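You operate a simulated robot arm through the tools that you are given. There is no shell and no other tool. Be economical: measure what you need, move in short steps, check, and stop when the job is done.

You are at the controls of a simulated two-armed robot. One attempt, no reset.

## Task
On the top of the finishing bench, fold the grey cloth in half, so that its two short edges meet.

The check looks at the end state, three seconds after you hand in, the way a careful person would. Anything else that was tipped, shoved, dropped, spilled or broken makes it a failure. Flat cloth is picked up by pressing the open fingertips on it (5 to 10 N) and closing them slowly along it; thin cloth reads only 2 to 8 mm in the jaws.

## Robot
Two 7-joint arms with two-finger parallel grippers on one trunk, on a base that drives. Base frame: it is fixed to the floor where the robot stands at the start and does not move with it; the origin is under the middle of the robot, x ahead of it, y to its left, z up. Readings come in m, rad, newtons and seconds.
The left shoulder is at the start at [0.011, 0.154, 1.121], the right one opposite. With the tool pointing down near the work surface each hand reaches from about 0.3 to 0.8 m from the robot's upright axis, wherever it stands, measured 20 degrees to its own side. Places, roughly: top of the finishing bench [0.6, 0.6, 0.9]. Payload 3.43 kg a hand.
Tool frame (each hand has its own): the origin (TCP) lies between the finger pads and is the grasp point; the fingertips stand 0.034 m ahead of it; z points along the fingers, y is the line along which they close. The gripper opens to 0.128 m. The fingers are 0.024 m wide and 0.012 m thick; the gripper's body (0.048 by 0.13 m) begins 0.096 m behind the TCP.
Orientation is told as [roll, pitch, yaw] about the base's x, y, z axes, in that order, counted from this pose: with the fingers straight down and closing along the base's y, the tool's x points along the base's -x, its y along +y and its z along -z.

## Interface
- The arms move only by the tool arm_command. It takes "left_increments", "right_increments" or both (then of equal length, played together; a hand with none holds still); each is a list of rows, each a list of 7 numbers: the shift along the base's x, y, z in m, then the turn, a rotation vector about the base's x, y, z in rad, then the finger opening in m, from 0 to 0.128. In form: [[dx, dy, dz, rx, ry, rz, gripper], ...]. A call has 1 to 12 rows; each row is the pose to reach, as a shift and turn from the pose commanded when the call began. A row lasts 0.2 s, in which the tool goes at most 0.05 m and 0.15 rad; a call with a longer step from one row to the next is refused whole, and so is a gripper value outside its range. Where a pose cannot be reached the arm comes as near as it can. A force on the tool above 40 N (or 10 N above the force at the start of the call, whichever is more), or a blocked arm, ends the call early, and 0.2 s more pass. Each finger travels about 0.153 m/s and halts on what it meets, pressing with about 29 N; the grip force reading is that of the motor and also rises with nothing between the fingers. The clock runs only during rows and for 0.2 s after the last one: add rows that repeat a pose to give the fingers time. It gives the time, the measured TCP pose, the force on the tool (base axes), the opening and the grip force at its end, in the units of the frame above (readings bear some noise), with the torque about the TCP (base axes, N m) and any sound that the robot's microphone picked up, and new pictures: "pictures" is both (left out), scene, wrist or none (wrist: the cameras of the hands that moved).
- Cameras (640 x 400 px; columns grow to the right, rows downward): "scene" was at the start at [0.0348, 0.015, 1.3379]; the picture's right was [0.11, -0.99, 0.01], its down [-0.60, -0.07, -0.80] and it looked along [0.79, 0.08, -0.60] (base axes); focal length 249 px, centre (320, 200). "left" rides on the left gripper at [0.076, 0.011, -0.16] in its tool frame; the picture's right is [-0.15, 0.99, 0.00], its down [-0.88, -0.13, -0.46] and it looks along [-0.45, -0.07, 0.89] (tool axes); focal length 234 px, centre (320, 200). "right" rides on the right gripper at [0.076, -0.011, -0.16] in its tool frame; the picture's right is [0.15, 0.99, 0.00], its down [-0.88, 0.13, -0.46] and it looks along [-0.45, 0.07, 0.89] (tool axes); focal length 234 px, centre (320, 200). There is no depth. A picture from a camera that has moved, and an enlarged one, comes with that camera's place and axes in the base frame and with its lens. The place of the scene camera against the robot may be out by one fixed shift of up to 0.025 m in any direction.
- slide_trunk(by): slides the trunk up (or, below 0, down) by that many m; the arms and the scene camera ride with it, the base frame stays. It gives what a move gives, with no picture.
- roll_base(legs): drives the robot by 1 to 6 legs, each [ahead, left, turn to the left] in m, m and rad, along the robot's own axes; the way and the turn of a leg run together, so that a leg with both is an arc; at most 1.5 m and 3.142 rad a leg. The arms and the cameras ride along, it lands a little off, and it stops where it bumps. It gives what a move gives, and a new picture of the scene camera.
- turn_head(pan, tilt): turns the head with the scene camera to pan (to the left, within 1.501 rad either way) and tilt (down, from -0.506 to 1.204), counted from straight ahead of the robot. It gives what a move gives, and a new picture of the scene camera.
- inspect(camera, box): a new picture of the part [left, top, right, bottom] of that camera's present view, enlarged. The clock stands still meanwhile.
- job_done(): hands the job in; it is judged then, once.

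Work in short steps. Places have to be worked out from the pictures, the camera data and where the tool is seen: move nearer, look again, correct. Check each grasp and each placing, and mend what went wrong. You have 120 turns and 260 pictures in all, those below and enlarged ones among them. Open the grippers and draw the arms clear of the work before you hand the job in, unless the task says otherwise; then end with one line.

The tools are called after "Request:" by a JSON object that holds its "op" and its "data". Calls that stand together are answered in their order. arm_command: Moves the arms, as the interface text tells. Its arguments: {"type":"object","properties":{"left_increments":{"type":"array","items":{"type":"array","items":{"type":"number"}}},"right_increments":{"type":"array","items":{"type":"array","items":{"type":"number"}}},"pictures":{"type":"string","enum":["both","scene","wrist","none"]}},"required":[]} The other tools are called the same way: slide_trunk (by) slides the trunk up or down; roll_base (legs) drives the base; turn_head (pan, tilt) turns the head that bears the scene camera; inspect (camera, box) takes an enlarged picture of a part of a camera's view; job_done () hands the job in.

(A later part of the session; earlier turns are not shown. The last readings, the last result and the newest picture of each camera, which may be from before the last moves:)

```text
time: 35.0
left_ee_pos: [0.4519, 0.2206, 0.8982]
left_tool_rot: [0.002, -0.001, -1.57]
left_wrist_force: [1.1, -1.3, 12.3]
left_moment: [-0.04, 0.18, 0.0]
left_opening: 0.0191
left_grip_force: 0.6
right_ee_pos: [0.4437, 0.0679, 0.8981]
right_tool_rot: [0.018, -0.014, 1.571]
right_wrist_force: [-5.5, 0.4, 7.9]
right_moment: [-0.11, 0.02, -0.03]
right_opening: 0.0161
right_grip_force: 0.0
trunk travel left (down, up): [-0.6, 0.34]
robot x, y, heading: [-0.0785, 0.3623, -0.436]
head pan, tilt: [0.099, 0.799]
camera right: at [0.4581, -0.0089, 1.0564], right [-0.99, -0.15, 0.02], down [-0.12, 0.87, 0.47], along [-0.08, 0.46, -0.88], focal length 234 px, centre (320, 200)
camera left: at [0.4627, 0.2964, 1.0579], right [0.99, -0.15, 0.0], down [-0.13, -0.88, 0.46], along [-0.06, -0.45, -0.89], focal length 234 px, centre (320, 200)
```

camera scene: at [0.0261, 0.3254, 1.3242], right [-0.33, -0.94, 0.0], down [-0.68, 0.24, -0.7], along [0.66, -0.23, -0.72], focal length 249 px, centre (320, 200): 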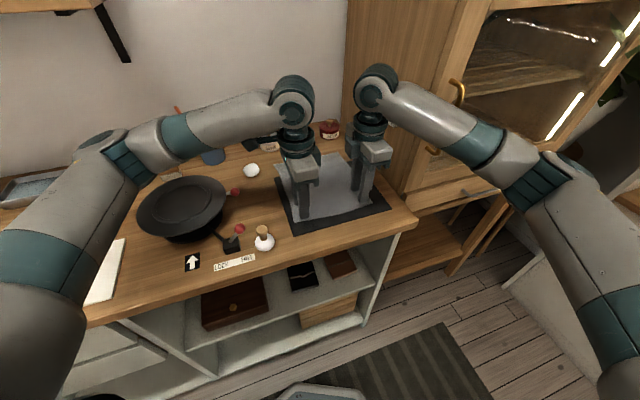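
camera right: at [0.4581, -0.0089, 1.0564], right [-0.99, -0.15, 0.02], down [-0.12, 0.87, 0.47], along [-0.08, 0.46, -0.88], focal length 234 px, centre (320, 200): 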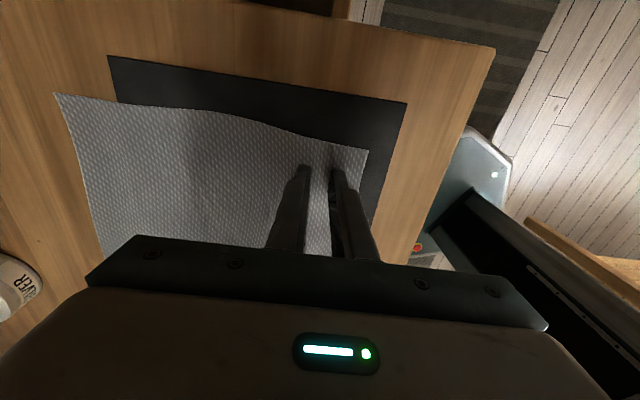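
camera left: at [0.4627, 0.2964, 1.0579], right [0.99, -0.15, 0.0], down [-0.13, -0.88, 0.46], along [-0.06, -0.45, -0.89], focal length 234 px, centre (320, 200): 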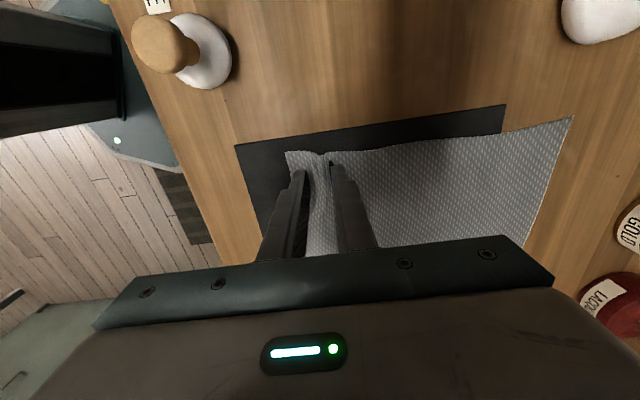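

The left hand is making a ridge. The right hand seems to slide over the cloth. I keep closing to full pinch at this pressure.

Request:
{"op": "arm_command", "data": {"left_increments": [[0, 0, 0, 0, 0, 0, 0.016], [0, 0, 0, 0, 0, 0, 0.013], [0, 0, 0, 0, 0, 0, 0.01], [0, 0, 0.0, 0, 0, 0, 0.007], [0, 0, 0.0, 0, 0, 0, 0.004], [0, 0, 0.0, 0, 0, 0, 0.0], [0, 0, 0.0, 0, 0, 0, 0.0]], "right_increments": [[0, 0, -0.0005, 0, 0, 0, 0.014], [0, 0, -0.0005, 0, 0, 0, 0.012], [0, 0, -0.0005, 0, 0, 0, 0.009], [0, 0, -0.0005, 0, 0, 0, 0.006], [0, 0, -0.0005, 0, 0, 0, 0.003], [0, 0, -0.0005, 0, 0, 0, 0.0], [0, 0, -0.0005, 0, 0, 0, 0.0]], "pictures": "wrist"}}

```text
time: 36.6
left_ee_pos: [0.4512, 0.2222, 0.8981]
left_tool_rot: [0.001, -0.002, -1.571]
left_wrist_force: [-3.5, 0.5, 12.6]
left_moment: [0.05, 0.22, -0.01]
left_opening: 0.0016
left_grip_force: 28.8
right_ee_pos: [0.4444, 0.0677, 0.8978]
right_tool_rot: [0.017, -0.013, 1.569]
right_wrist_force: [4.7, -0.6, 7.9]
right_moment: [-0.11, -0.26, 0.02]
right_opening: 0.0
right_grip_force: 28.6
trunk travel left (down, up): [-0.6, 0.34]
robot x, y, heading: [-0.0776, 0.3666, -0.439]
head pan, tilt: [0.099, 0.799]
camera right: at [0.4587, -0.0091, 1.0563], right [-0.99, -0.14, 0.01], down [-0.12, 0.87, 0.47], along [-0.08, 0.46, -0.88], focal length 234 px, centre (320, 200)
camera left: at [0.463, 0.2965, 1.0579], right [0.99, -0.15, 0.0], down [-0.13, -0.88, 0.46], along [-0.07, -0.45, -0.89], focal length 234 px, centre (320, 200)
```

right: 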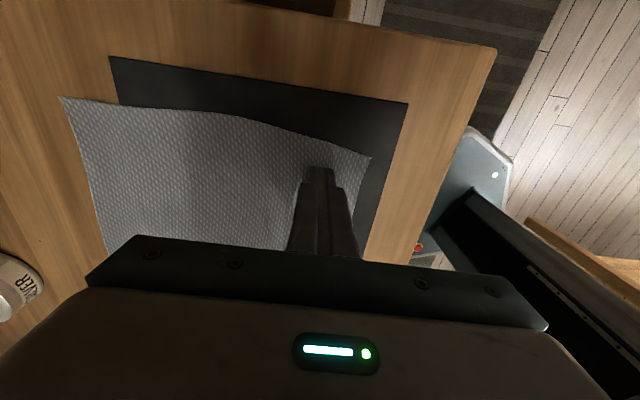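
left: 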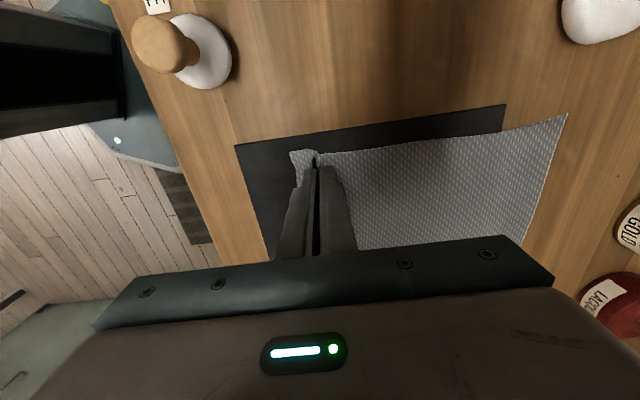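

The left holds a little cloth (1.6 mm). The right closed on nothing. I lift the right hand a touch, reopen, remove its tilt, and press again slightly further in and harder.

Request:
{"op": "arm_command", "data": {"right_increments": [[0, 0, 0.004, 0, 0, 0, 0.01], [0.003, 0, 0.006, 0, -0.017, 0, 0.03], [0.006, 0, 0.006, 0, -0.017, 0, 0.045], [0.006, 0, 0.003, 0, -0.017, 0, 0.045], [0.006, 0, 0.0, 0, -0.017, 0, 0.045], [0.006, 0, -0.001, 0, -0.017, 0, 0.045], [0.006, 0, -0.001, 0, -0.017, 0, 0.045]], "pictures": "wrist"}}

```text
time: 38.2
left_ee_pos: [0.4518, 0.222, 0.898]
left_tool_rot: [0.004, 0.0, -1.568]
left_wrist_force: [1.8, -2.5, 4.5]
left_moment: [-0.04, 0.05, 0.0]
left_opening: 0.0017
left_grip_force: 29.0
right_ee_pos: [0.4499, 0.0682, 0.8979]
right_tool_rot: [-0.001, -0.013, 1.572]
right_wrist_force: [-3.9, 3.3, 20.2]
right_moment: [-0.06, 0.63, -0.13]
right_opening: 0.0458
right_grip_force: 0.6
trunk travel left (down, up): [-0.6, 0.34]
robot x, y, heading: [-0.0791, 0.3613, -0.443]
head pan, tilt: [0.099, 0.799]
camera right: at [0.4614, -0.0089, 1.0564], right [-0.99, -0.15, 0.0], down [-0.13, 0.87, 0.47], along [-0.06, 0.46, -0.88], focal length 234 px, centre (320, 200)
```

right: 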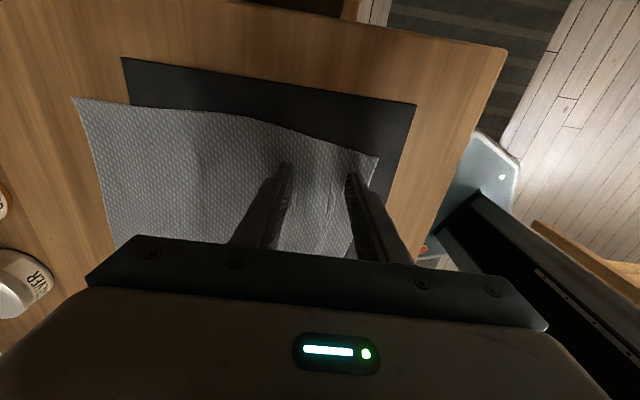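

The torque shows the near finger bears all the load. I put half the tilt back, ease the press, and close slowly.

Request:
{"op": "arm_command", "data": {"right_increments": [[0, 0, 0.001, 0, 0.01, 0, 0.045], [0, 0, 0.001, 0, 0.01, 0, 0.042], [0, 0, 0.001, 0, 0.01, 0, 0.039], [0, 0, 0.001, 0, 0.01, 0, 0.036], [0, 0, 0.001, 0, 0.01, 0, 0.033], [0, 0, 0.001, 0, 0.01, 0, 0.03]], "pictures": "wrist"}}

```text
time: 39.6
left_ee_pos: [0.4522, 0.2218, 0.898]
left_tool_rot: [0.004, -0.002, -1.572]
left_wrist_force: [-0.6, -0.3, 3.7]
left_moment: [-0.02, 0.03, -0.02]
left_opening: 0.0015
left_grip_force: 29.5
right_ee_pos: [0.4493, 0.069, 0.8976]
right_tool_rot: [0.01, -0.016, 1.57]
right_wrist_force: [-4.4, -1.1, 18.4]
right_moment: [-0.16, -0.26, -0.04]
right_opening: 0.0274
right_grip_force: 0.1
trunk travel left (down, up): [-0.6, 0.34]
robot x, y, heading: [-0.0794, 0.3624, -0.439]
head pan, tilt: [0.099, 0.799]
camera right: at [0.4626, -0.0092, 1.0564], right [-0.99, -0.14, 0.01], down [-0.12, 0.87, 0.47], along [-0.07, 0.46, -0.88], focal length 234 px, centre (320, 200)
```

right: 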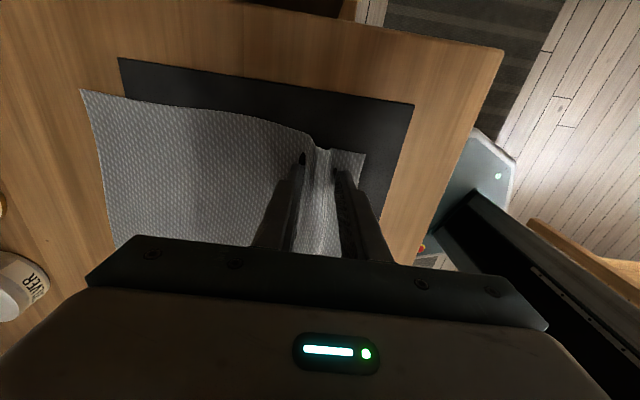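

A clear ridge is forming between the right fingers. I finish closing.

Request:
{"op": "arm_command", "data": {"right_increments": [[0, 0, 0.0005, 0, 0, 0, 0.025], [0, 0, 0.0005, 0, 0, 0, 0.021], [0, 0, 0.0005, 0, 0, 0, 0.017], [0, 0, 0.001, 0, 0, 0, 0.013], [0, 0, 0.001, 0, 0, 0, 0.009], [0, 0, 0.001, 0, 0, 0, 0.005], [0, 0, 0.001, 0, 0, 0, 0.0], [0, 0, 0.001, 0, 0, 0, 0.0]], "pictures": "both"}}

```text
time: 41.4
left_ee_pos: [0.4525, 0.2209, 0.8977]
left_tool_rot: [0.0, -0.001, -1.571]
left_wrist_force: [-5.4, 1.3, 10.8]
left_moment: [0.13, 0.3, 0.01]
left_opening: 0.0018
left_grip_force: 28.8
right_ee_pos: [0.4484, 0.0695, 0.8972]
right_tool_rot: [0.011, -0.014, 1.568]
right_wrist_force: [0.9, 1.3, 1.7]
right_moment: [0.03, -0.02, -0.01]
right_opening: 0.0021
right_grip_force: 29.2
trunk travel left (down, up): [-0.6, 0.34]
robot x, y, heading: [-0.0771, 0.3626, -0.44]
head pan, tilt: [0.099, 0.799]
camera scene: at [0.0249, 0.3261, 1.3243], right [-0.33, -0.94, 0.0], down [-0.68, 0.24, -0.7], along [0.66, -0.23, -0.72], focal length 249 px, centre (320, 200)
camera right: at [0.463, -0.0092, 1.0565], right [-0.99, -0.15, 0.01], down [-0.12, 0.87, 0.47], along [-0.08, 0.46, -0.88], focal length 234 px, centre (320, 200)
```

scene: 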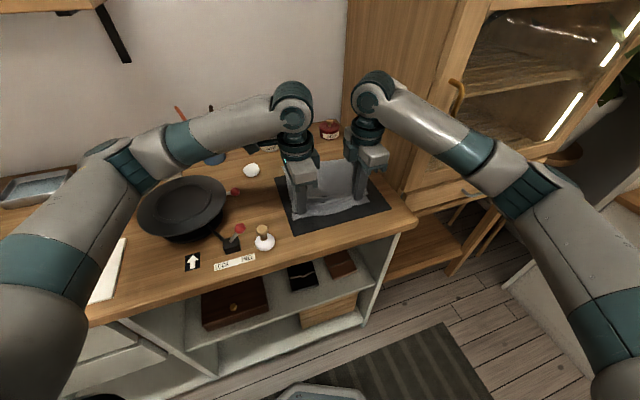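
right: 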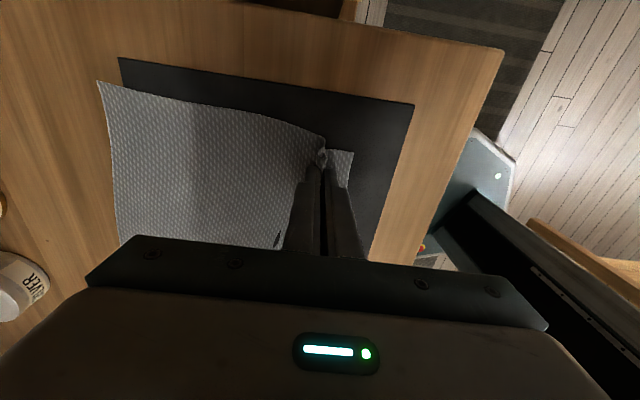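

Both now hold cloth (about 2 mm each). I lift both 4 cm to check the grips.

Request:
{"op": "arm_command", "data": {"left_increments": [[0, 0, 0.01, 0, 0, 0, 0.0], [0.002, 0, 0.02, 0, 0, 0, 0.0], [0.005, 0, 0.03, 0, 0, 0, 0.0], [0.01, 0, 0.04, 0, 0, 0, 0.0], [0.01, 0, 0.04, 0, 0, 0, 0.0]], "right_increments": [[0, 0, 0.01, 0, 0, 0, 0.0], [0.002, 0, 0.02, 0, 0, 0, 0.0], [0.005, 0, 0.03, 0, 0, 0, 0.0], [0.01, 0, 0.04, 0, 0, 0, 0.0], [0.01, 0, 0.04, 0, 0, 0, 0.0]], "pictures": "both"}}

Request:
{"op": "inspect", "data": {"camera": "scene", "box": [240, 130, 420, 250]}}

```text
time: 42.6
left_ee_pos: [0.4643, 0.2198, 0.9363]
left_tool_rot: [0.0, 0.001, -1.572]
left_wrist_force: [0.5, 0.1, 0.3]
left_moment: [-0.01, -0.01, -0.04]
left_opening: 0.0015
left_grip_force: 29.0
right_ee_pos: [0.4614, 0.0687, 0.9373]
right_tool_rot: [0.011, -0.013, 1.57]
right_wrist_force: [0.2, 0.3, 0.4]
right_moment: [0.01, -0.02, 0.02]
right_opening: 0.0021
right_grip_force: 28.7
trunk travel left (down, up): [-0.6, 0.34]
robot x, y, heading: [-0.0769, 0.3633, -0.435]
head pan, tilt: [0.099, 0.799]
camera scene: at [0.0269, 0.3251, 1.3241], right [-0.33, -0.94, 0.0], down [-0.68, 0.24, -0.7], along [0.66, -0.23, -0.72], focal length 249 px, centre (320, 200)
camera right: at [0.4752, -0.0096, 1.0952], right [-0.99, -0.15, 0.01], down [-0.12, 0.87, 0.47], along [-0.08, 0.46, -0.88], focal length 234 px, centre (320, 200)
camera left: at [0.4752, 0.2953, 1.0965], right [0.99, -0.15, 0.0], down [-0.13, -0.88, 0.46], along [-0.07, -0.45, -0.89], focal length 234 px, centre (320, 200)
```

scene: 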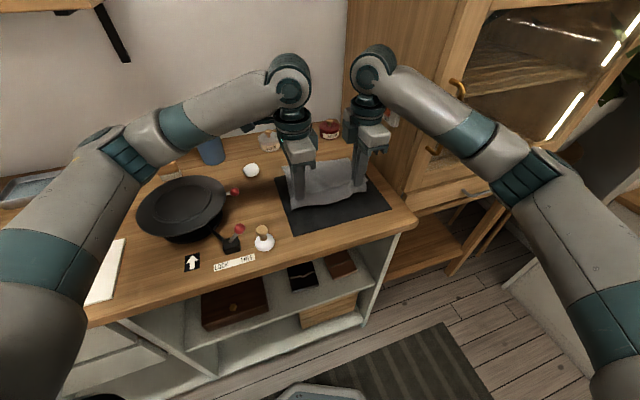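
right: 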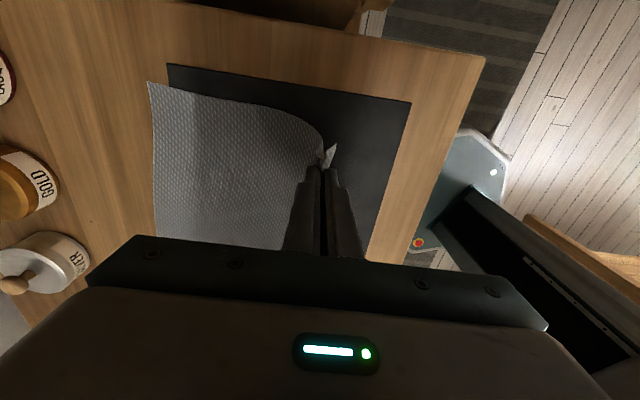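
left: 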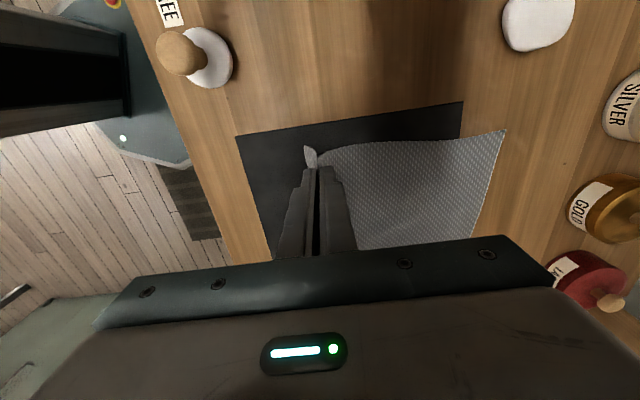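

```text
3.33 times, centred on (330, 190) of scene
camera zoom: at [0.0269, 0.3251, 1.3241], right [-0.33, -0.94, 0.0], down [-0.68, 0.24, -0.7], along [0.66, -0.23, -0.72], focal length 829 px, centre (287, 233)
```

zoom: 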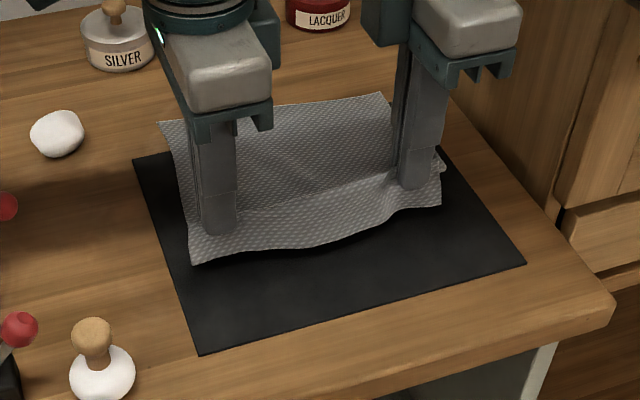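

Both grips hold. The far corners are now near (0.646, 0.226) and (0.622, 0.018). I carry the edge up and over in an arc, tilting the tools slightly forward, and check halfway.

Request:
{"op": "arm_command", "data": {"left_increments": [[0.015, -0.002, 0.02, 0, 0.03, 0, 0.0], [0.03, -0.004, 0.035, 0, 0.06, 0, 0.0], [0.05, -0.006, 0.045, 0, 0.1, 0, 0.0], [0.07, -0.009, 0.05, 0, 0.15, 0, 0.0], [0.09, -0.012, 0.05, 0, 0.2, 0, 0.0], [0.09, -0.012, 0.05, 0, 0.2, 0, 0.0]], "right_increments": [[0.013, -0.002, 0.02, 0, 0.03, 0, 0.0], [0.026, -0.004, 0.035, 0, 0.06, 0, 0.0], [0.043, -0.006, 0.045, 0, 0.1, 0, 0.0], [0.061, -0.009, 0.05, 0, 0.15, 0, 0.0], [0.08, -0.012, 0.05, 0, 0.2, 0, 0.0], [0.08, -0.012, 0.05, 0, 0.2, 0, 0.0]], "pictures": "both"}}

Request:
{"op": "inspect", "data": {"camera": "scene", "box": [240, 110, 420, 230]}}

```text
time: 44.0
left_ee_pos: [0.5539, 0.2121, 0.9872]
left_tool_rot: [-0.198, -0.001, -1.568]
left_wrist_force: [0.0, 0.0, 1.0]
left_moment: [-0.01, -0.03, -0.03]
left_opening: 0.0017
left_grip_force: 28.9
right_ee_pos: [0.5441, 0.0597, 0.9887]
right_tool_rot: [0.211, -0.013, 1.57]
right_wrist_force: [0.1, -0.5, 0.7]
right_moment: [-0.04, 0.0, -0.02]
right_opening: 0.0019
right_grip_force: 29.0
trunk travel left (down, up): [-0.6, 0.34]
robot x, y, heading: [-0.0725, 0.362, -0.433]
head pan, tilt: [0.099, 0.799]
camera scene: at [0.0273, 0.3283, 1.3245], right [-0.33, -0.94, 0.0], down [-0.68, 0.24, -0.7], along [0.66, -0.23, -0.72], focal length 249 px, centre (320, 200)
camera right: at [0.5882, -0.0174, 1.1416], right [-0.97, -0.15, 0.21], down [-0.03, 0.88, 0.48], along [-0.25, 0.46, -0.85], focal length 234 px, centre (320, 200)
camera left: at [0.5969, 0.2869, 1.1421], right [0.97, -0.14, -0.2], down [-0.04, -0.88, 0.47], along [-0.24, -0.45, -0.86], focal length 234 px, centre (320, 200)
```

scene: 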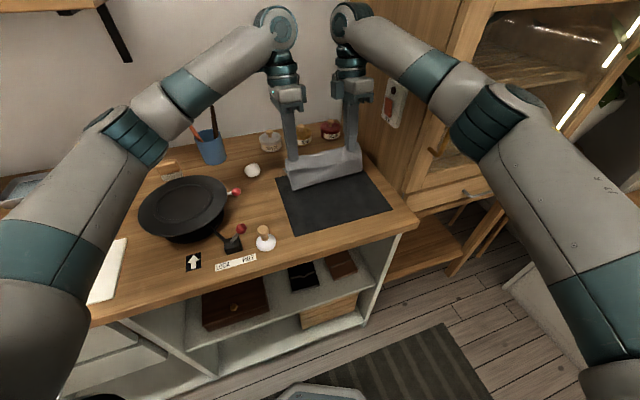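
right: 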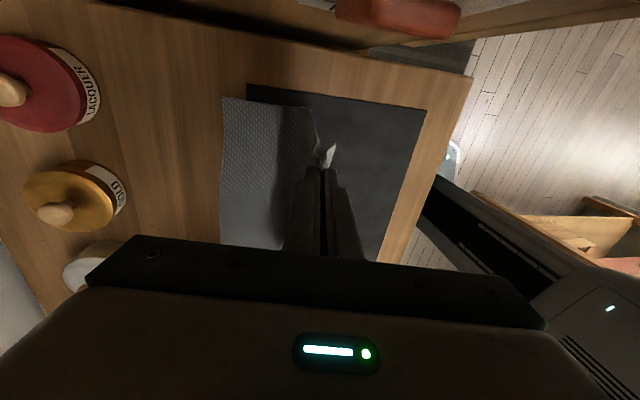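
left: 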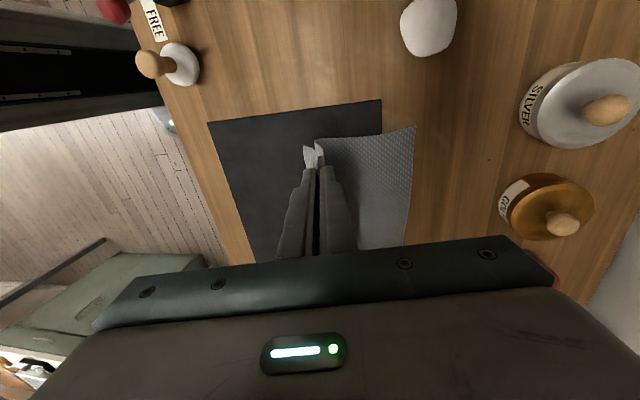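

```text
3.33 times, centred on (330, 170) of scene
camera zoom: at [0.0273, 0.3283, 1.3245], right [-0.33, -0.94, 0.0], down [-0.68, 0.24, -0.7], along [0.66, -0.23, -0.72], focal length 829 px, centre (287, 300)
```

zoom: 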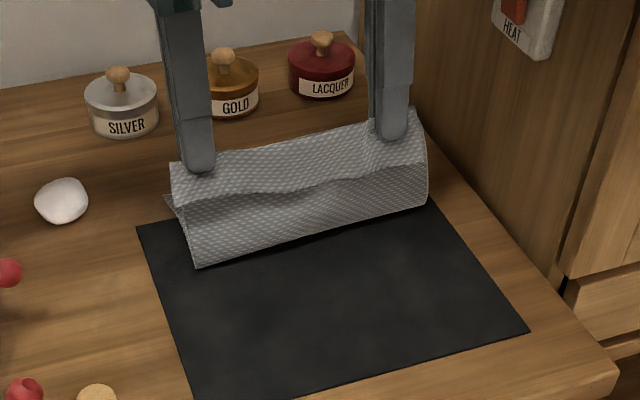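

The fold is half over and both grips hold. The pinch sits about 4.5 cm from the edge, so the tips should land about 4.5 cm short of the far edge, leaving the flap to roll out. I lower onto that.

Request:
{"op": "arm_command", "data": {"left_increments": [[0.014, -0.004, -0.012, 0, 0, 0, 0.0], [0.026, -0.007, -0.028, 0, 0, 0, 0.0], [0.034, -0.01, -0.045, 0, 0, 0, 0.0], [0.039, -0.012, -0.06, 0, 0, 0, 0.0], [0.041, -0.013, -0.073, 0, 0, 0, 0.0], [0.041, -0.013, -0.08, 0, 0, 0, 0.0], [0.041, -0.013, -0.08, 0, 0, 0, 0.0]], "right_increments": [[0.012, -0.004, -0.012, 0, 0, 0, 0.0], [0.024, -0.007, -0.028, 0, 0, 0, 0.0], [0.032, -0.009, -0.045, 0, 0, 0, 0.0], [0.036, -0.011, -0.06, 0, 0, 0, 0.0], [0.038, -0.012, -0.073, 0, 0, 0, 0.0], [0.038, -0.012, -0.08, 0, 0, 0, 0.0], [0.038, -0.012, -0.08, 0, 0, 0, 0.0]], "pictures": "both"}}

Request:
{"op": "inspect", "data": {"camera": "scene", "box": [240, 110, 420, 230]}}

```text
time: 45.6
left_ee_pos: [0.5935, 0.1962, 0.9064]
left_tool_rot: [-0.2, 0.001, -1.568]
left_wrist_force: [0.6, -0.9, -0.3]
left_moment: [-0.01, 0.0, -0.03]
left_opening: 0.0015
left_grip_force: 28.9
right_ee_pos: [0.5786, 0.0449, 0.9079]
right_tool_rot: [0.209, -0.013, 1.565]
right_wrist_force: [0.0, 0.1, 0.5]
right_moment: [0.0, -0.04, 0.03]
right_opening: 0.0019
right_grip_force: 28.9
trunk travel left (down, up): [-0.6, 0.34]
robot x, y, heading: [-0.0755, 0.3672, -0.439]
head pan, tilt: [0.099, 0.799]
camera scene: at [0.0268, 0.3255, 1.3241], right [-0.33, -0.94, 0.0], down [-0.68, 0.24, -0.7], along [0.66, -0.23, -0.72], focal length 249 px, centre (320, 200)
camera right: at [0.6239, -0.0333, 1.0602], right [-0.97, -0.14, 0.21], down [-0.03, 0.87, 0.48], along [-0.25, 0.46, -0.85], focal length 234 px, centre (320, 200)
camera left: at [0.6372, 0.2706, 1.0614], right [0.97, -0.15, -0.2], down [-0.04, -0.88, 0.47], along [-0.24, -0.45, -0.86], focal length 234 px, centre (320, 200)
```

scene: 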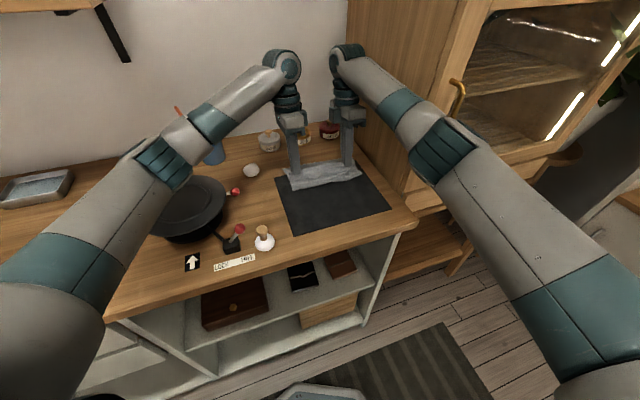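
right: 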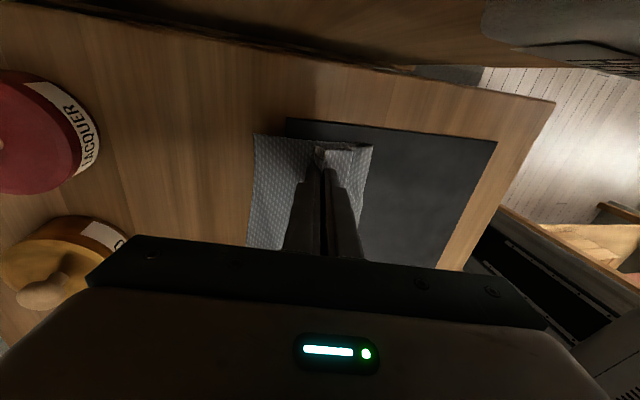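
left: 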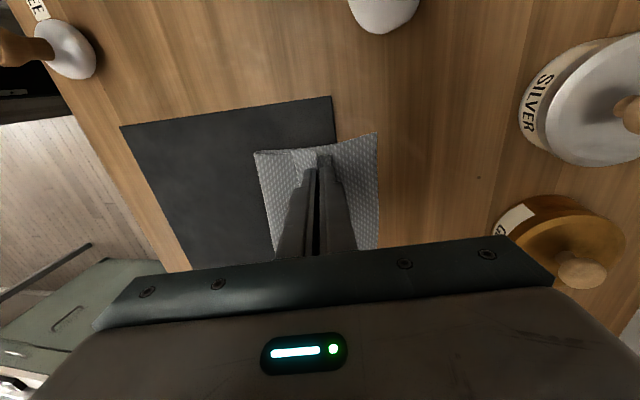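

```text
3.33 times, centred on (330, 170) of scene
camera zoom: at [0.0268, 0.3255, 1.3241], right [-0.33, -0.94, 0.0], down [-0.68, 0.24, -0.7], along [0.66, -0.23, -0.72], focal length 829 px, centre (287, 300)
```

zoom: 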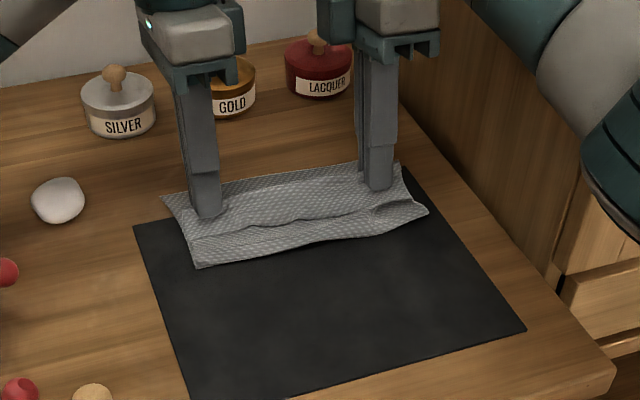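

The cloth is laid over, with a hem still pinched in the jaws. I lower the last few mm, open a little, and lift off to see how it relaxes.

Request:
{"op": "arm_command", "data": {"left_increments": [[0, 0, -0.003, 0, 0, 0, 0.0], [0, 0, -0.003, 0, 0, 0, 0.01], [0, 0, -0.002, 0, 0, 0, 0.02], [0, 0, 0.01, 0, 0, 0, 0.02], [0, 0, 0.03, 0, 0, 0, 0.025], [0, 0, 0.06, 0, 0, 0, 0.03], [0, 0, 0.09, 0, 0, 0, 0.03], [0, 0, 0.09, 0, 0, 0, 0.03]], "right_increments": [[0, 0, -0.003, 0, 0, 0, 0.0], [0, 0, -0.003, 0, 0, 0, 0.01], [0, 0, -0.002, 0, 0, 0, 0.02], [0, 0, 0.01, 0, 0, 0, 0.02], [0, 0, 0.03, 0, 0, 0, 0.025], [0, 0, 0.06, 0, 0, 0, 0.03], [0, 0, 0.09, 0, 0, 0, 0.03], [0, 0, 0.09, 0, 0, 0, 0.03]], "pictures": "both"}}

Request:
{"op": "inspect", "data": {"camera": "scene", "box": [250, 120, 400, 220]}}

```text
time: 47.4
left_ee_pos: [0.5946, 0.196, 0.9964]
left_tool_rot: [-0.2, 0.0, -1.57]
left_wrist_force: [-0.1, 0.5, -0.5]
left_moment: [0.01, 0.02, 0.04]
left_opening: 0.0298
left_grip_force: 0.1
right_ee_pos: [0.5803, 0.0439, 0.9973]
right_tool_rot: [0.213, -0.014, 1.565]
right_wrist_force: [-0.4, -0.9, -0.4]
right_moment: [-0.02, 0.03, 0.05]
right_opening: 0.03
right_grip_force: 0.1
trunk travel left (down, up): [-0.6, 0.34]
robot x, y, heading: [-0.077, 0.3641, -0.44]
head pan, tilt: [0.099, 0.799]
camera scene: at [0.0279, 0.3249, 1.3239], right [-0.33, -0.94, 0.0], down [-0.68, 0.24, -0.7], along [0.66, -0.23, -0.72], focal length 249 px, centre (320, 200)
camera right: at [0.6258, -0.0336, 1.1502], right [-0.97, -0.15, 0.21], down [-0.03, 0.87, 0.49], along [-0.25, 0.46, -0.85], focal length 234 px, centre (320, 200)
camera left: at [0.6379, 0.2704, 1.1511], right [0.97, -0.15, -0.2], down [-0.04, -0.88, 0.47], along [-0.24, -0.45, -0.86], focal length 234 px, centre (320, 200)
```

scene: 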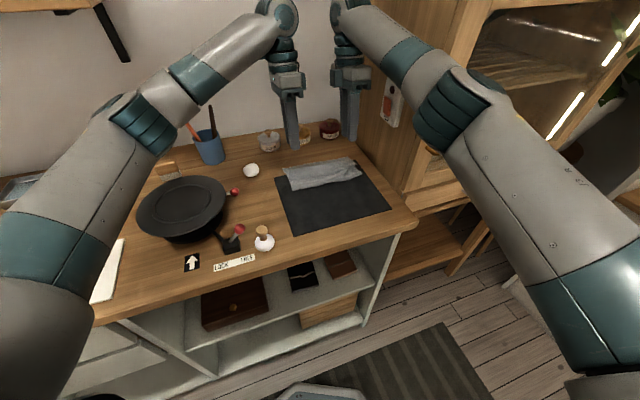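
right: 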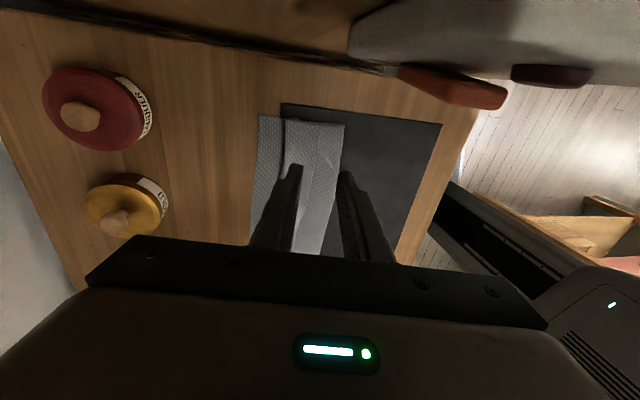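
left: 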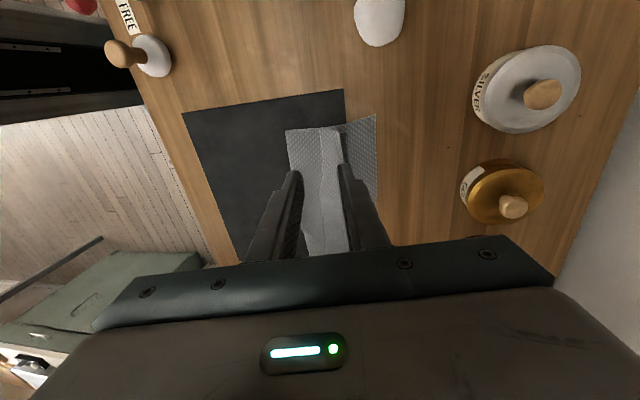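

```text
4.00 times, centred on (325, 170) of scene
camera zoom: at [0.0279, 0.3249, 1.3239], right [-0.33, -0.94, 0.0], down [-0.68, 0.24, -0.7], along [0.66, -0.23, -0.72], focal length 995 px, centre (300, 320)
```

zoom: 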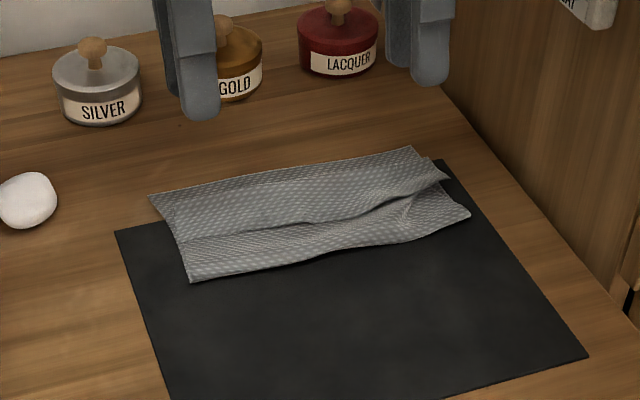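

The cloth folded, but the leading strip of about 3 cm is turned back on top as a hem. I look closer before unrolling it.

Request:
{"op": "inspect", "data": {"camera": "left", "box": [270, 100, 400, 260]}}

Request:
{"op": "inspect", "data": {"camera": "right", "box": [230, 100, 370, 260]}}

```text
2.50 times, centred on (335, 180) of left
camera zoom: at [0.6379, 0.2704, 1.1511], right [0.97, -0.15, -0.2], down [-0.04, -0.88, 0.47], along [-0.24, -0.45, -0.86], focal length 585 px, centre (282, 250)
```

zoom: 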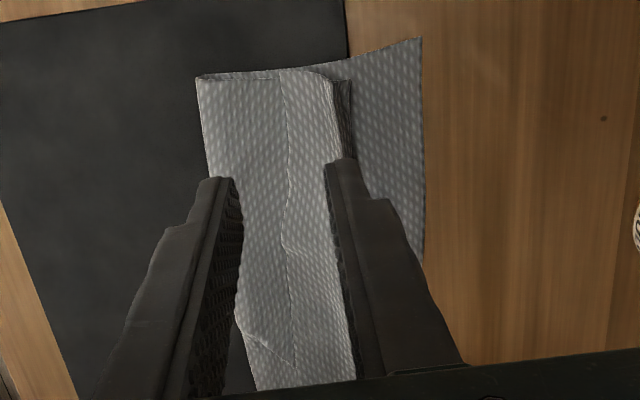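

```text
2.50 times, centred on (300, 180) of right
camera zoom: at [0.6258, -0.0336, 1.1502], right [-0.97, -0.15, 0.21], down [-0.03, 0.87, 0.49], along [-0.25, 0.46, -0.85], focal length 585 px, centre (370, 250)
```

zoom: 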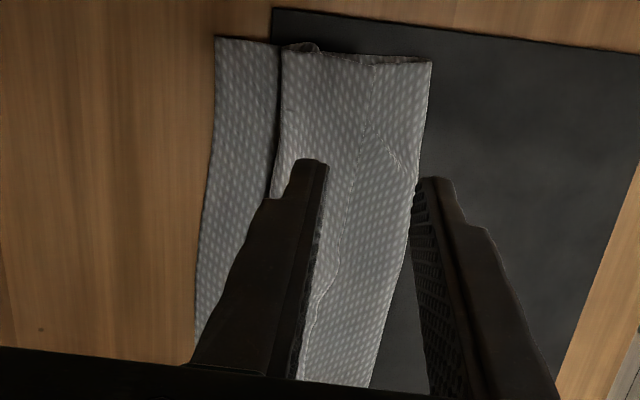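

The flap edge lies at x ≈ 0.575 left and 0.558 right, with the hem crest near 0.60. With the tools tilted only the far fingers reach down, so I use those to drag the flap forward and roll it out. First I approach.

Request:
{"op": "arm_command", "data": {"left_increments": [[-0.015, 0, -0.03, 0, 0, 0, 0.03], [-0.0286, 0, -0.06, 0, 0, 0, 0.03], [-0.0286, 0, -0.08, 0, 0, 0, 0.03], [-0.0286, 0, -0.085, 0, 0, 0, 0.03], [-0.0286, 0, -0.085, 0, 0, 0, 0.03]], "right_increments": [[-0.01, 0, -0.03, 0, 0, 0, 0.03], [-0.022, 0, -0.06, 0, 0, 0, 0.03], [-0.022, 0, -0.08, 0, 0, 0, 0.03], [-0.022, 0, -0.085, 0, 0, 0, 0.03], [-0.022, 0, -0.085, 0, 0, 0, 0.03]], "pictures": "wrist"}}

```text
time: 48.6
left_ee_pos: [0.566, 0.1946, 0.9123]
left_tool_rot: [-0.2, 0.0, -1.57]
left_wrist_force: [0.1, 0.4, 0.3]
left_moment: [-0.02, 0.0, -0.04]
left_opening: 0.0298
left_grip_force: 0.0
right_ee_pos: [0.5587, 0.0438, 0.913]
right_tool_rot: [0.214, -0.014, 1.567]
right_wrist_force: [0.1, 0.0, 0.5]
right_moment: [0.03, 0.02, 0.03]
right_opening: 0.0303
right_grip_force: 0.1
trunk travel left (down, up): [-0.6, 0.34]
robot x, y, heading: [-0.0767, 0.3667, -0.443]
head pan, tilt: [0.099, 0.799]
camera right: at [0.603, -0.0336, 1.0655], right [-0.97, -0.14, 0.21], down [-0.03, 0.87, 0.49], along [-0.25, 0.46, -0.85], focal length 234 px, centre (320, 200)
camera left: at [0.6087, 0.2696, 1.0665], right [0.97, -0.15, -0.2], down [-0.04, -0.88, 0.47], along [-0.24, -0.45, -0.86], focal length 234 px, centre (320, 200)
```

right: 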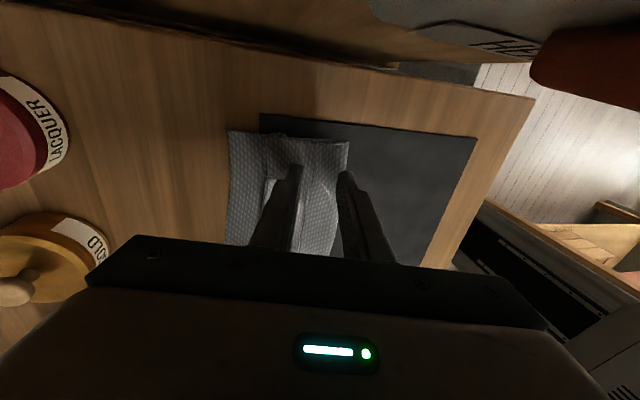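
left: 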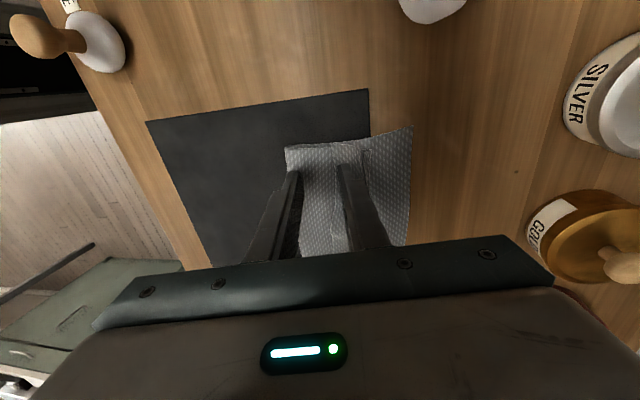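

I lower a few millimetres for light contact.

Request:
{"op": "arm_command", "data": {"left_increments": [[0, 0, -0.003, 0, 0, 0, 0.03], [0, 0, -0.006, 0, 0, 0, 0.03], [0, 0, -0.008, 0, 0, 0, 0.03], [0, 0, -0.008, 0, 0, 0, 0.03]], "right_increments": [[0, 0, -0.003, 0, 0, 0, 0.03], [0, 0, -0.006, 0, 0, 0, 0.03], [0, 0, -0.008, 0, 0, 0, 0.03], [0, 0, -0.008, 0, 0, 0, 0.03]], "pictures": "none"}}

```text
time: 49.6
left_ee_pos: [0.566, 0.1934, 0.9055]
left_tool_rot: [-0.2, -0.001, -1.57]
left_wrist_force: [0.1, -0.3, -0.9]
left_moment: [0.02, -0.02, -0.01]
left_opening: 0.0301
left_grip_force: 0.0
right_ee_pos: [0.5566, 0.0439, 0.905]
right_tool_rot: [0.211, -0.013, 1.568]
right_wrist_force: [-0.3, 0.8, 0.2]
right_moment: [-0.01, 0.02, 0.0]
right_opening: 0.03
right_grip_force: 0.0
trunk travel left (down, up): [-0.6, 0.34]
robot x, y, heading: [-0.0788, 0.3617, -0.444]
head pan, tilt: [0.099, 0.799]
```

Request:
{"op": "arm_command", "data": {"left_increments": [[0, 0, -0.002, 0, 0, 0, 0.03], [0, 0, -0.003, 0, 0, 0, 0.03], [0, 0, -0.003, 0, 0, 0, 0.03]], "right_increments": [[0, 0, -0.002, 0, 0, 0, 0.03], [0, 0, -0.003, 0, 0, 0, 0.03], [0, 0, -0.003, 0, 0, 0, 0.03]], "pictures": "none"}}

```text
time: 50.4
left_ee_pos: [0.5662, 0.1952, 0.9035]
left_tool_rot: [-0.197, -0.001, -1.569]
left_wrist_force: [1.5, -0.6, 4.3]
left_moment: [0.03, -0.13, 0.0]
left_opening: 0.03
left_grip_force: 0.1
right_ee_pos: [0.5576, 0.044, 0.9035]
right_tool_rot: [0.209, -0.014, 1.566]
right_wrist_force: [3.2, -1.2, 12.3]
right_moment: [-0.19, -0.34, -0.01]
right_opening: 0.0301
right_grip_force: 0.5
trunk travel left (down, up): [-0.6, 0.34]
robot x, y, heading: [-0.0736, 0.3643, -0.435]
head pan, tilt: [0.099, 0.799]
```

Contact is light: 4 N left and 12 N right. I ease the right by 1.5 mm and drag both about 3.5 cm forward, then look.

Request:
{"op": "arm_command", "data": {"left_increments": [[0.0, 0, 0, 0, 0, 0, 0.03], [0.006, 0, 0, 0, 0, 0, 0.03], [0.012, 0, 0, 0, 0, 0, 0.03], [0.018, 0, 0, 0, 0, 0, 0.03], [0.024, 0, 0, 0, 0, 0, 0.03], [0.03, 0, 0, 0, 0, 0, 0.03], [0.035, 0, 0.0, 0, 0, 0, 0.03]], "right_increments": [[0, 0, 0.0015, 0, 0, 0, 0.03], [0.006, 0, 0.0015, 0, 0, 0, 0.03], [0.012, 0, 0.0015, 0, 0, 0, 0.03], [0.018, 0, 0.0015, 0, 0, 0, 0.03], [0.024, 0, 0.0015, 0, 0, 0, 0.03], [0.03, 0, 0.0015, 0, 0, 0, 0.03], [0.035, 0, 0.0015, 0, 0, 0, 0.03]], "pictures": "both"}}

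Request:
{"op": "inspect", "data": {"camera": "scene", "box": [250, 120, 400, 220]}}

```text
time: 52.0
left_ee_pos: [0.6016, 0.196, 0.9011]
left_tool_rot: [-0.199, -0.001, -1.569]
left_wrist_force: [-0.7, 0.8, 2.2]
left_moment: [0.0, -0.04, 0.0]
left_opening: 0.0293
left_grip_force: 0.1
right_ee_pos: [0.5931, 0.0458, 0.9036]
right_tool_rot: [0.211, -0.013, 1.567]
right_wrist_force: [0.6, -0.5, -0.4]
right_moment: [-0.03, 0.02, -0.02]
right_opening: 0.0299
right_grip_force: 0.2
trunk travel left (down, up): [-0.6, 0.34]
robot x, y, heading: [-0.0755, 0.3607, -0.44]
head pan, tilt: [0.099, 0.799]
camera scene: at [0.0267, 0.3259, 1.324], right [-0.33, -0.94, 0.0], down [-0.68, 0.24, -0.7], along [0.66, -0.23, -0.72], focal length 249 px, centre (320, 200)
camera right: at [0.638, -0.0334, 1.0559], right [-0.97, -0.15, 0.21], down [-0.03, 0.87, 0.48], along [-0.25, 0.46, -0.85], focal length 234 px, centre (320, 200)
camera left: at [0.6445, 0.2709, 1.0549], right [0.97, -0.14, -0.2], down [-0.04, -0.88, 0.47], along [-0.24, -0.45, -0.86], focal length 234 px, centre (320, 200)
```

scene: 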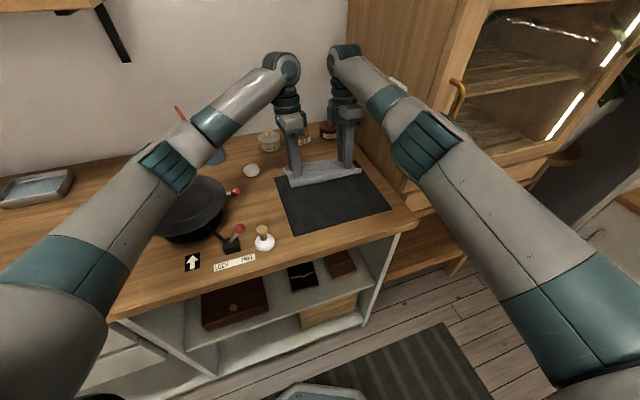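
right: 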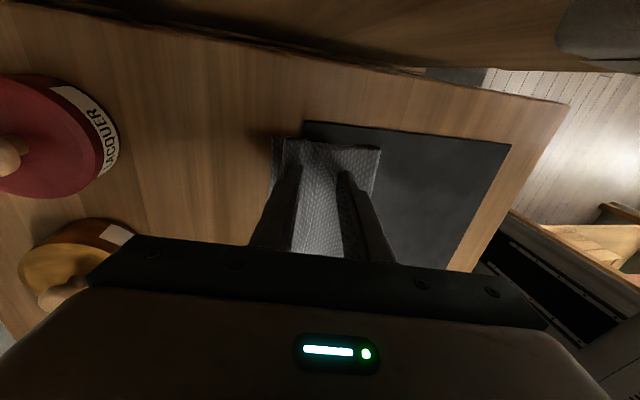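
left: 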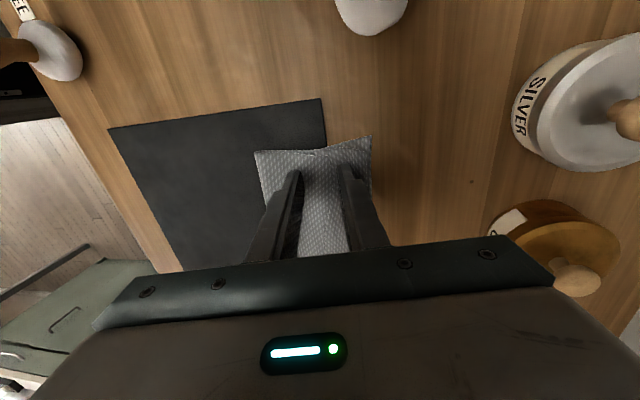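

```text
4.00 times, centred on (325, 170) of scene
camera zoom: at [0.0267, 0.3259, 1.324], right [-0.33, -0.94, 0.0], down [-0.68, 0.24, -0.7], along [0.66, -0.23, -0.72], focal length 995 px, centre (300, 320)
```

zoom: 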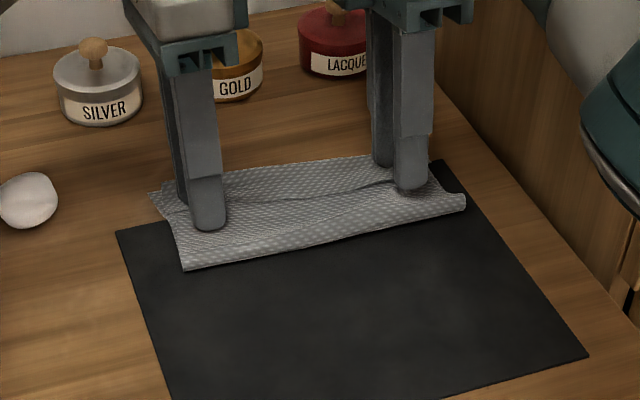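

The flap has moved forward with the fingers. I lift 5 cm to look at the hem.

Request:
{"op": "arm_command", "data": {"left_increments": [[0, 0, 0.03, 0, 0, 0, 0.03], [0, 0, 0.06, 0, 0, 0, 0.03], [0, 0.03, 0.09, 0, 0, 0, 0.03], [0, 0.06, 0.09, 0, 0, 0, 0.03]], "right_increments": [[0, 0, 0.03, 0, 0, 0, 0.03], [0, 0, 0.06, 0, 0, 0, 0.03], [0, 0, 0.09, 0, 0, 0, 0.03], [0, 0, 0.09, 0, 0, 0, 0.03]], "pictures": "none"}}

Request:
{"op": "inspect", "data": {"camera": "left", "box": [240, 90, 400, 260]}}

Request:
{"op": "inspect", "data": {"camera": "right", "box": [230, 90, 390, 260]}}

Request:
{"op": "inspect", "data": {"camera": "scene", "box": [250, 120, 400, 220]}}

```text
time: 53.0
left_ee_pos: [0.6027, 0.2552, 0.9915]
left_tool_rot: [-0.2, 0.0, -1.573]
left_wrist_force: [0.5, 0.6, 0.0]
left_moment: [0.0, 0.01, 0.03]
left_opening: 0.0299
left_grip_force: 0.0
right_ee_pos: [0.593, 0.0433, 0.9937]
right_tool_rot: [0.213, -0.012, 1.565]
right_wrist_force: [0.1, 0.3, -0.3]
right_moment: [0.01, -0.01, 0.03]
right_opening: 0.0302
right_grip_force: 0.0
trunk travel left (down, up): [-0.6, 0.34]
robot x, y, heading: [-0.0786, 0.3602, -0.442]
head pan, tilt: [0.099, 0.799]
```

```text
2.35 times, centred on (320, 175) of left
camera zoom: at [0.645, 0.3301, 1.1455], right [0.97, -0.15, -0.2], down [-0.04, -0.88, 0.47], along [-0.24, -0.45, -0.86], focal length 551 px, centre (320, 259)
```

zoom: 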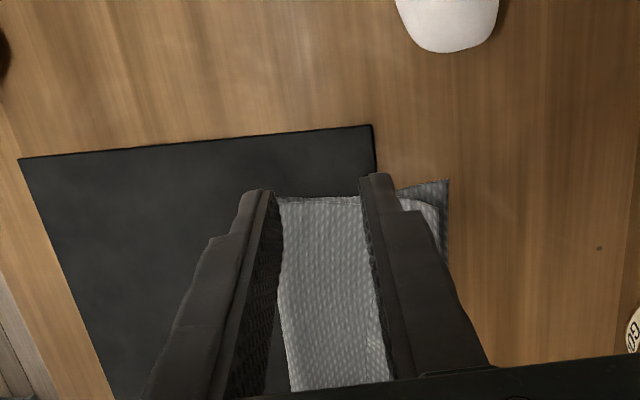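

```text
2.35 times, centred on (310, 175) of right
camera zoom: at [0.6376, -0.0338, 1.1465], right [-0.97, -0.14, 0.21], down [-0.03, 0.87, 0.48], along [-0.25, 0.46, -0.85], focal length 551 px, centre (344, 259)
```

zoom: 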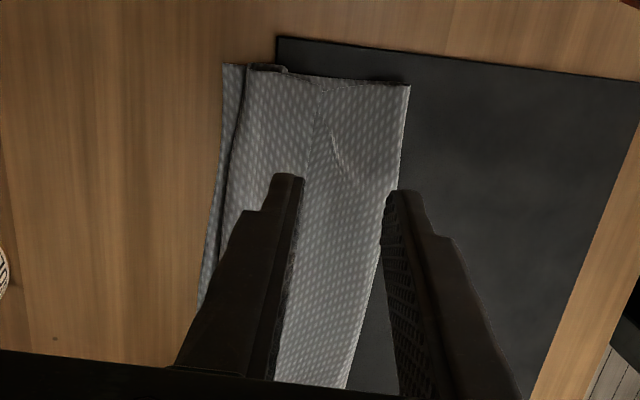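

```text
4.00 times, centred on (325, 170) of scene
camera zoom: at [0.0276, 0.3255, 1.324], right [-0.33, -0.94, 0.0], down [-0.68, 0.24, -0.7], along [0.66, -0.23, -0.72], focal length 995 px, centre (300, 320)
```

zoom: 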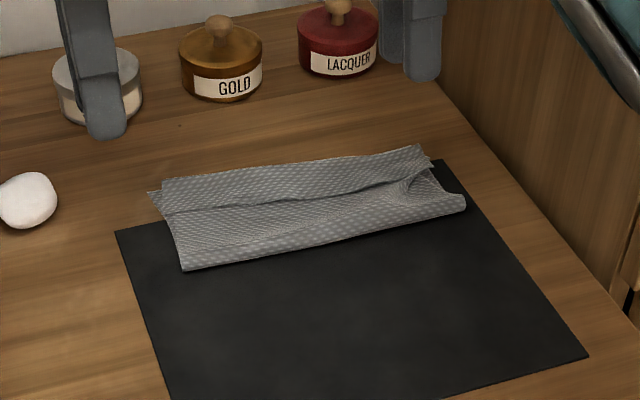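

The hem slid forward but is still turned back, about 3.5 cm wide at x ≈ 0.603–0.637 left and 0.575–0.612 right. I'll pinch just this flap with upright tools, lift, and carry it forward so it opens like a page.

Request:
{"op": "arm_command", "data": {"left_increments": [[0.005, -0.03, 0, 0, -0.1, 0, 0.024], [0.0153, -0.059, -0.03, 0, -0.2, 0, 0.022], [0.0153, -0.059, -0.06, 0, -0.2, 0, 0.022], [0.0153, -0.059, -0.083, 0, -0.2, 0, 0.022], [0.0153, -0.059, -0.083, 0, -0.2, 0, 0.022]], "right_increments": [[0.0, 0.003, 0, 0, -0.1, 0, 0.024], [0.003, 0.006, -0.03, 0, -0.205, 0, 0.022], [0.003, 0.006, -0.06, 0, -0.205, 0, 0.022], [0.003, 0.006, -0.084, 0, -0.205, 0, 0.022], [0.003, 0.006, -0.084, 0, -0.205, 0, 0.022]], "pictures": "none"}}

Request:
{"op": "inspect", "data": {"camera": "left", "box": [240, 90, 400, 260]}}

Request:
{"op": "inspect", "data": {"camera": "right", "box": [230, 90, 390, 260]}}

Request:
{"op": "inspect", "data": {"camera": "scene", "box": [250, 120, 400, 220]}}

```text
time: 54.2
left_ee_pos: [0.6152, 0.1955, 0.9088]
left_tool_rot: [0.002, 0.0, -1.57]
left_wrist_force: [0.5, 0.5, 0.5]
left_moment: [-0.03, 0.0, -0.02]
left_opening: 0.0219
left_grip_force: 0.0
right_ee_pos: [0.5943, 0.0499, 0.9109]
right_tool_rot: [0.007, -0.015, 1.57]
right_wrist_force: [0.4, 0.3, 0.5]
right_moment: [0.0, -0.05, -0.04]
right_opening: 0.0218
right_grip_force: 0.1
right hand out of reach, approached as far as the arm can: row 1
trunk travel left (down, up): [-0.6, 0.34]
robot x, y, heading: [-0.0732, 0.3659, -0.438]
head pan, tilt: [0.099, 0.799]
```

```text
2.35 times, centred on (320, 175) of left
camera zoom: at [0.6269, 0.2706, 1.0688], right [0.99, -0.15, 0.0], down [-0.13, -0.88, 0.46], along [-0.07, -0.45, -0.89], focal length 551 px, centre (320, 259)
```

zoom: 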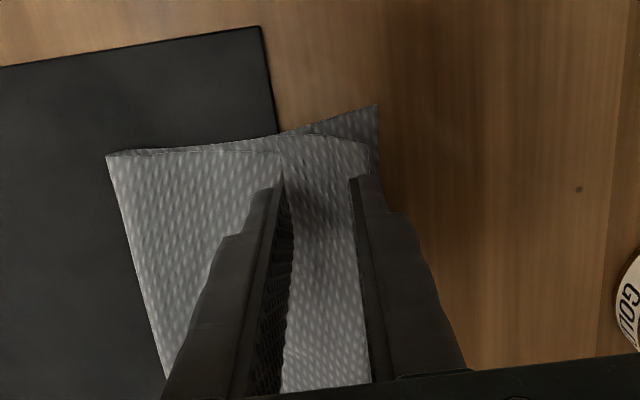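

```text
2.35 times, centred on (310, 175) of right
camera zoom: at [0.6074, -0.0287, 1.0687], right [-0.99, -0.14, 0.0], down [-0.13, 0.87, 0.47], along [-0.07, 0.46, -0.88], focal length 551 px, centre (344, 259)
```

zoom: 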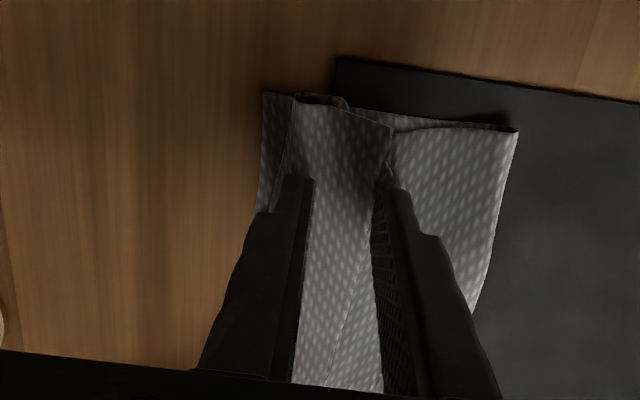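

```text
4.00 times, centred on (325, 170) of scene
camera zoom: at [0.0264, 0.3257, 1.3242], right [-0.33, -0.94, 0.0], down [-0.68, 0.24, -0.7], along [0.66, -0.23, -0.72], focal length 995 px, centre (300, 320)
```

zoom: 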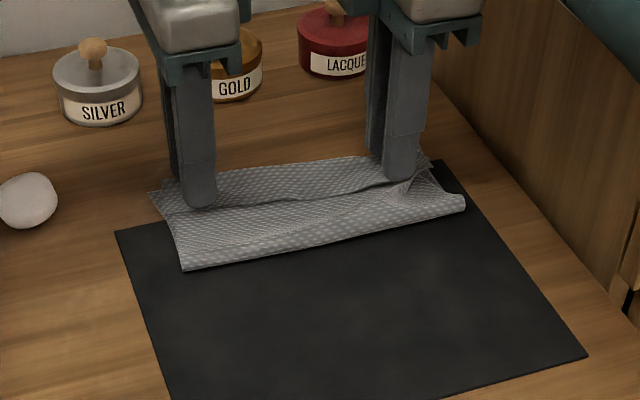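

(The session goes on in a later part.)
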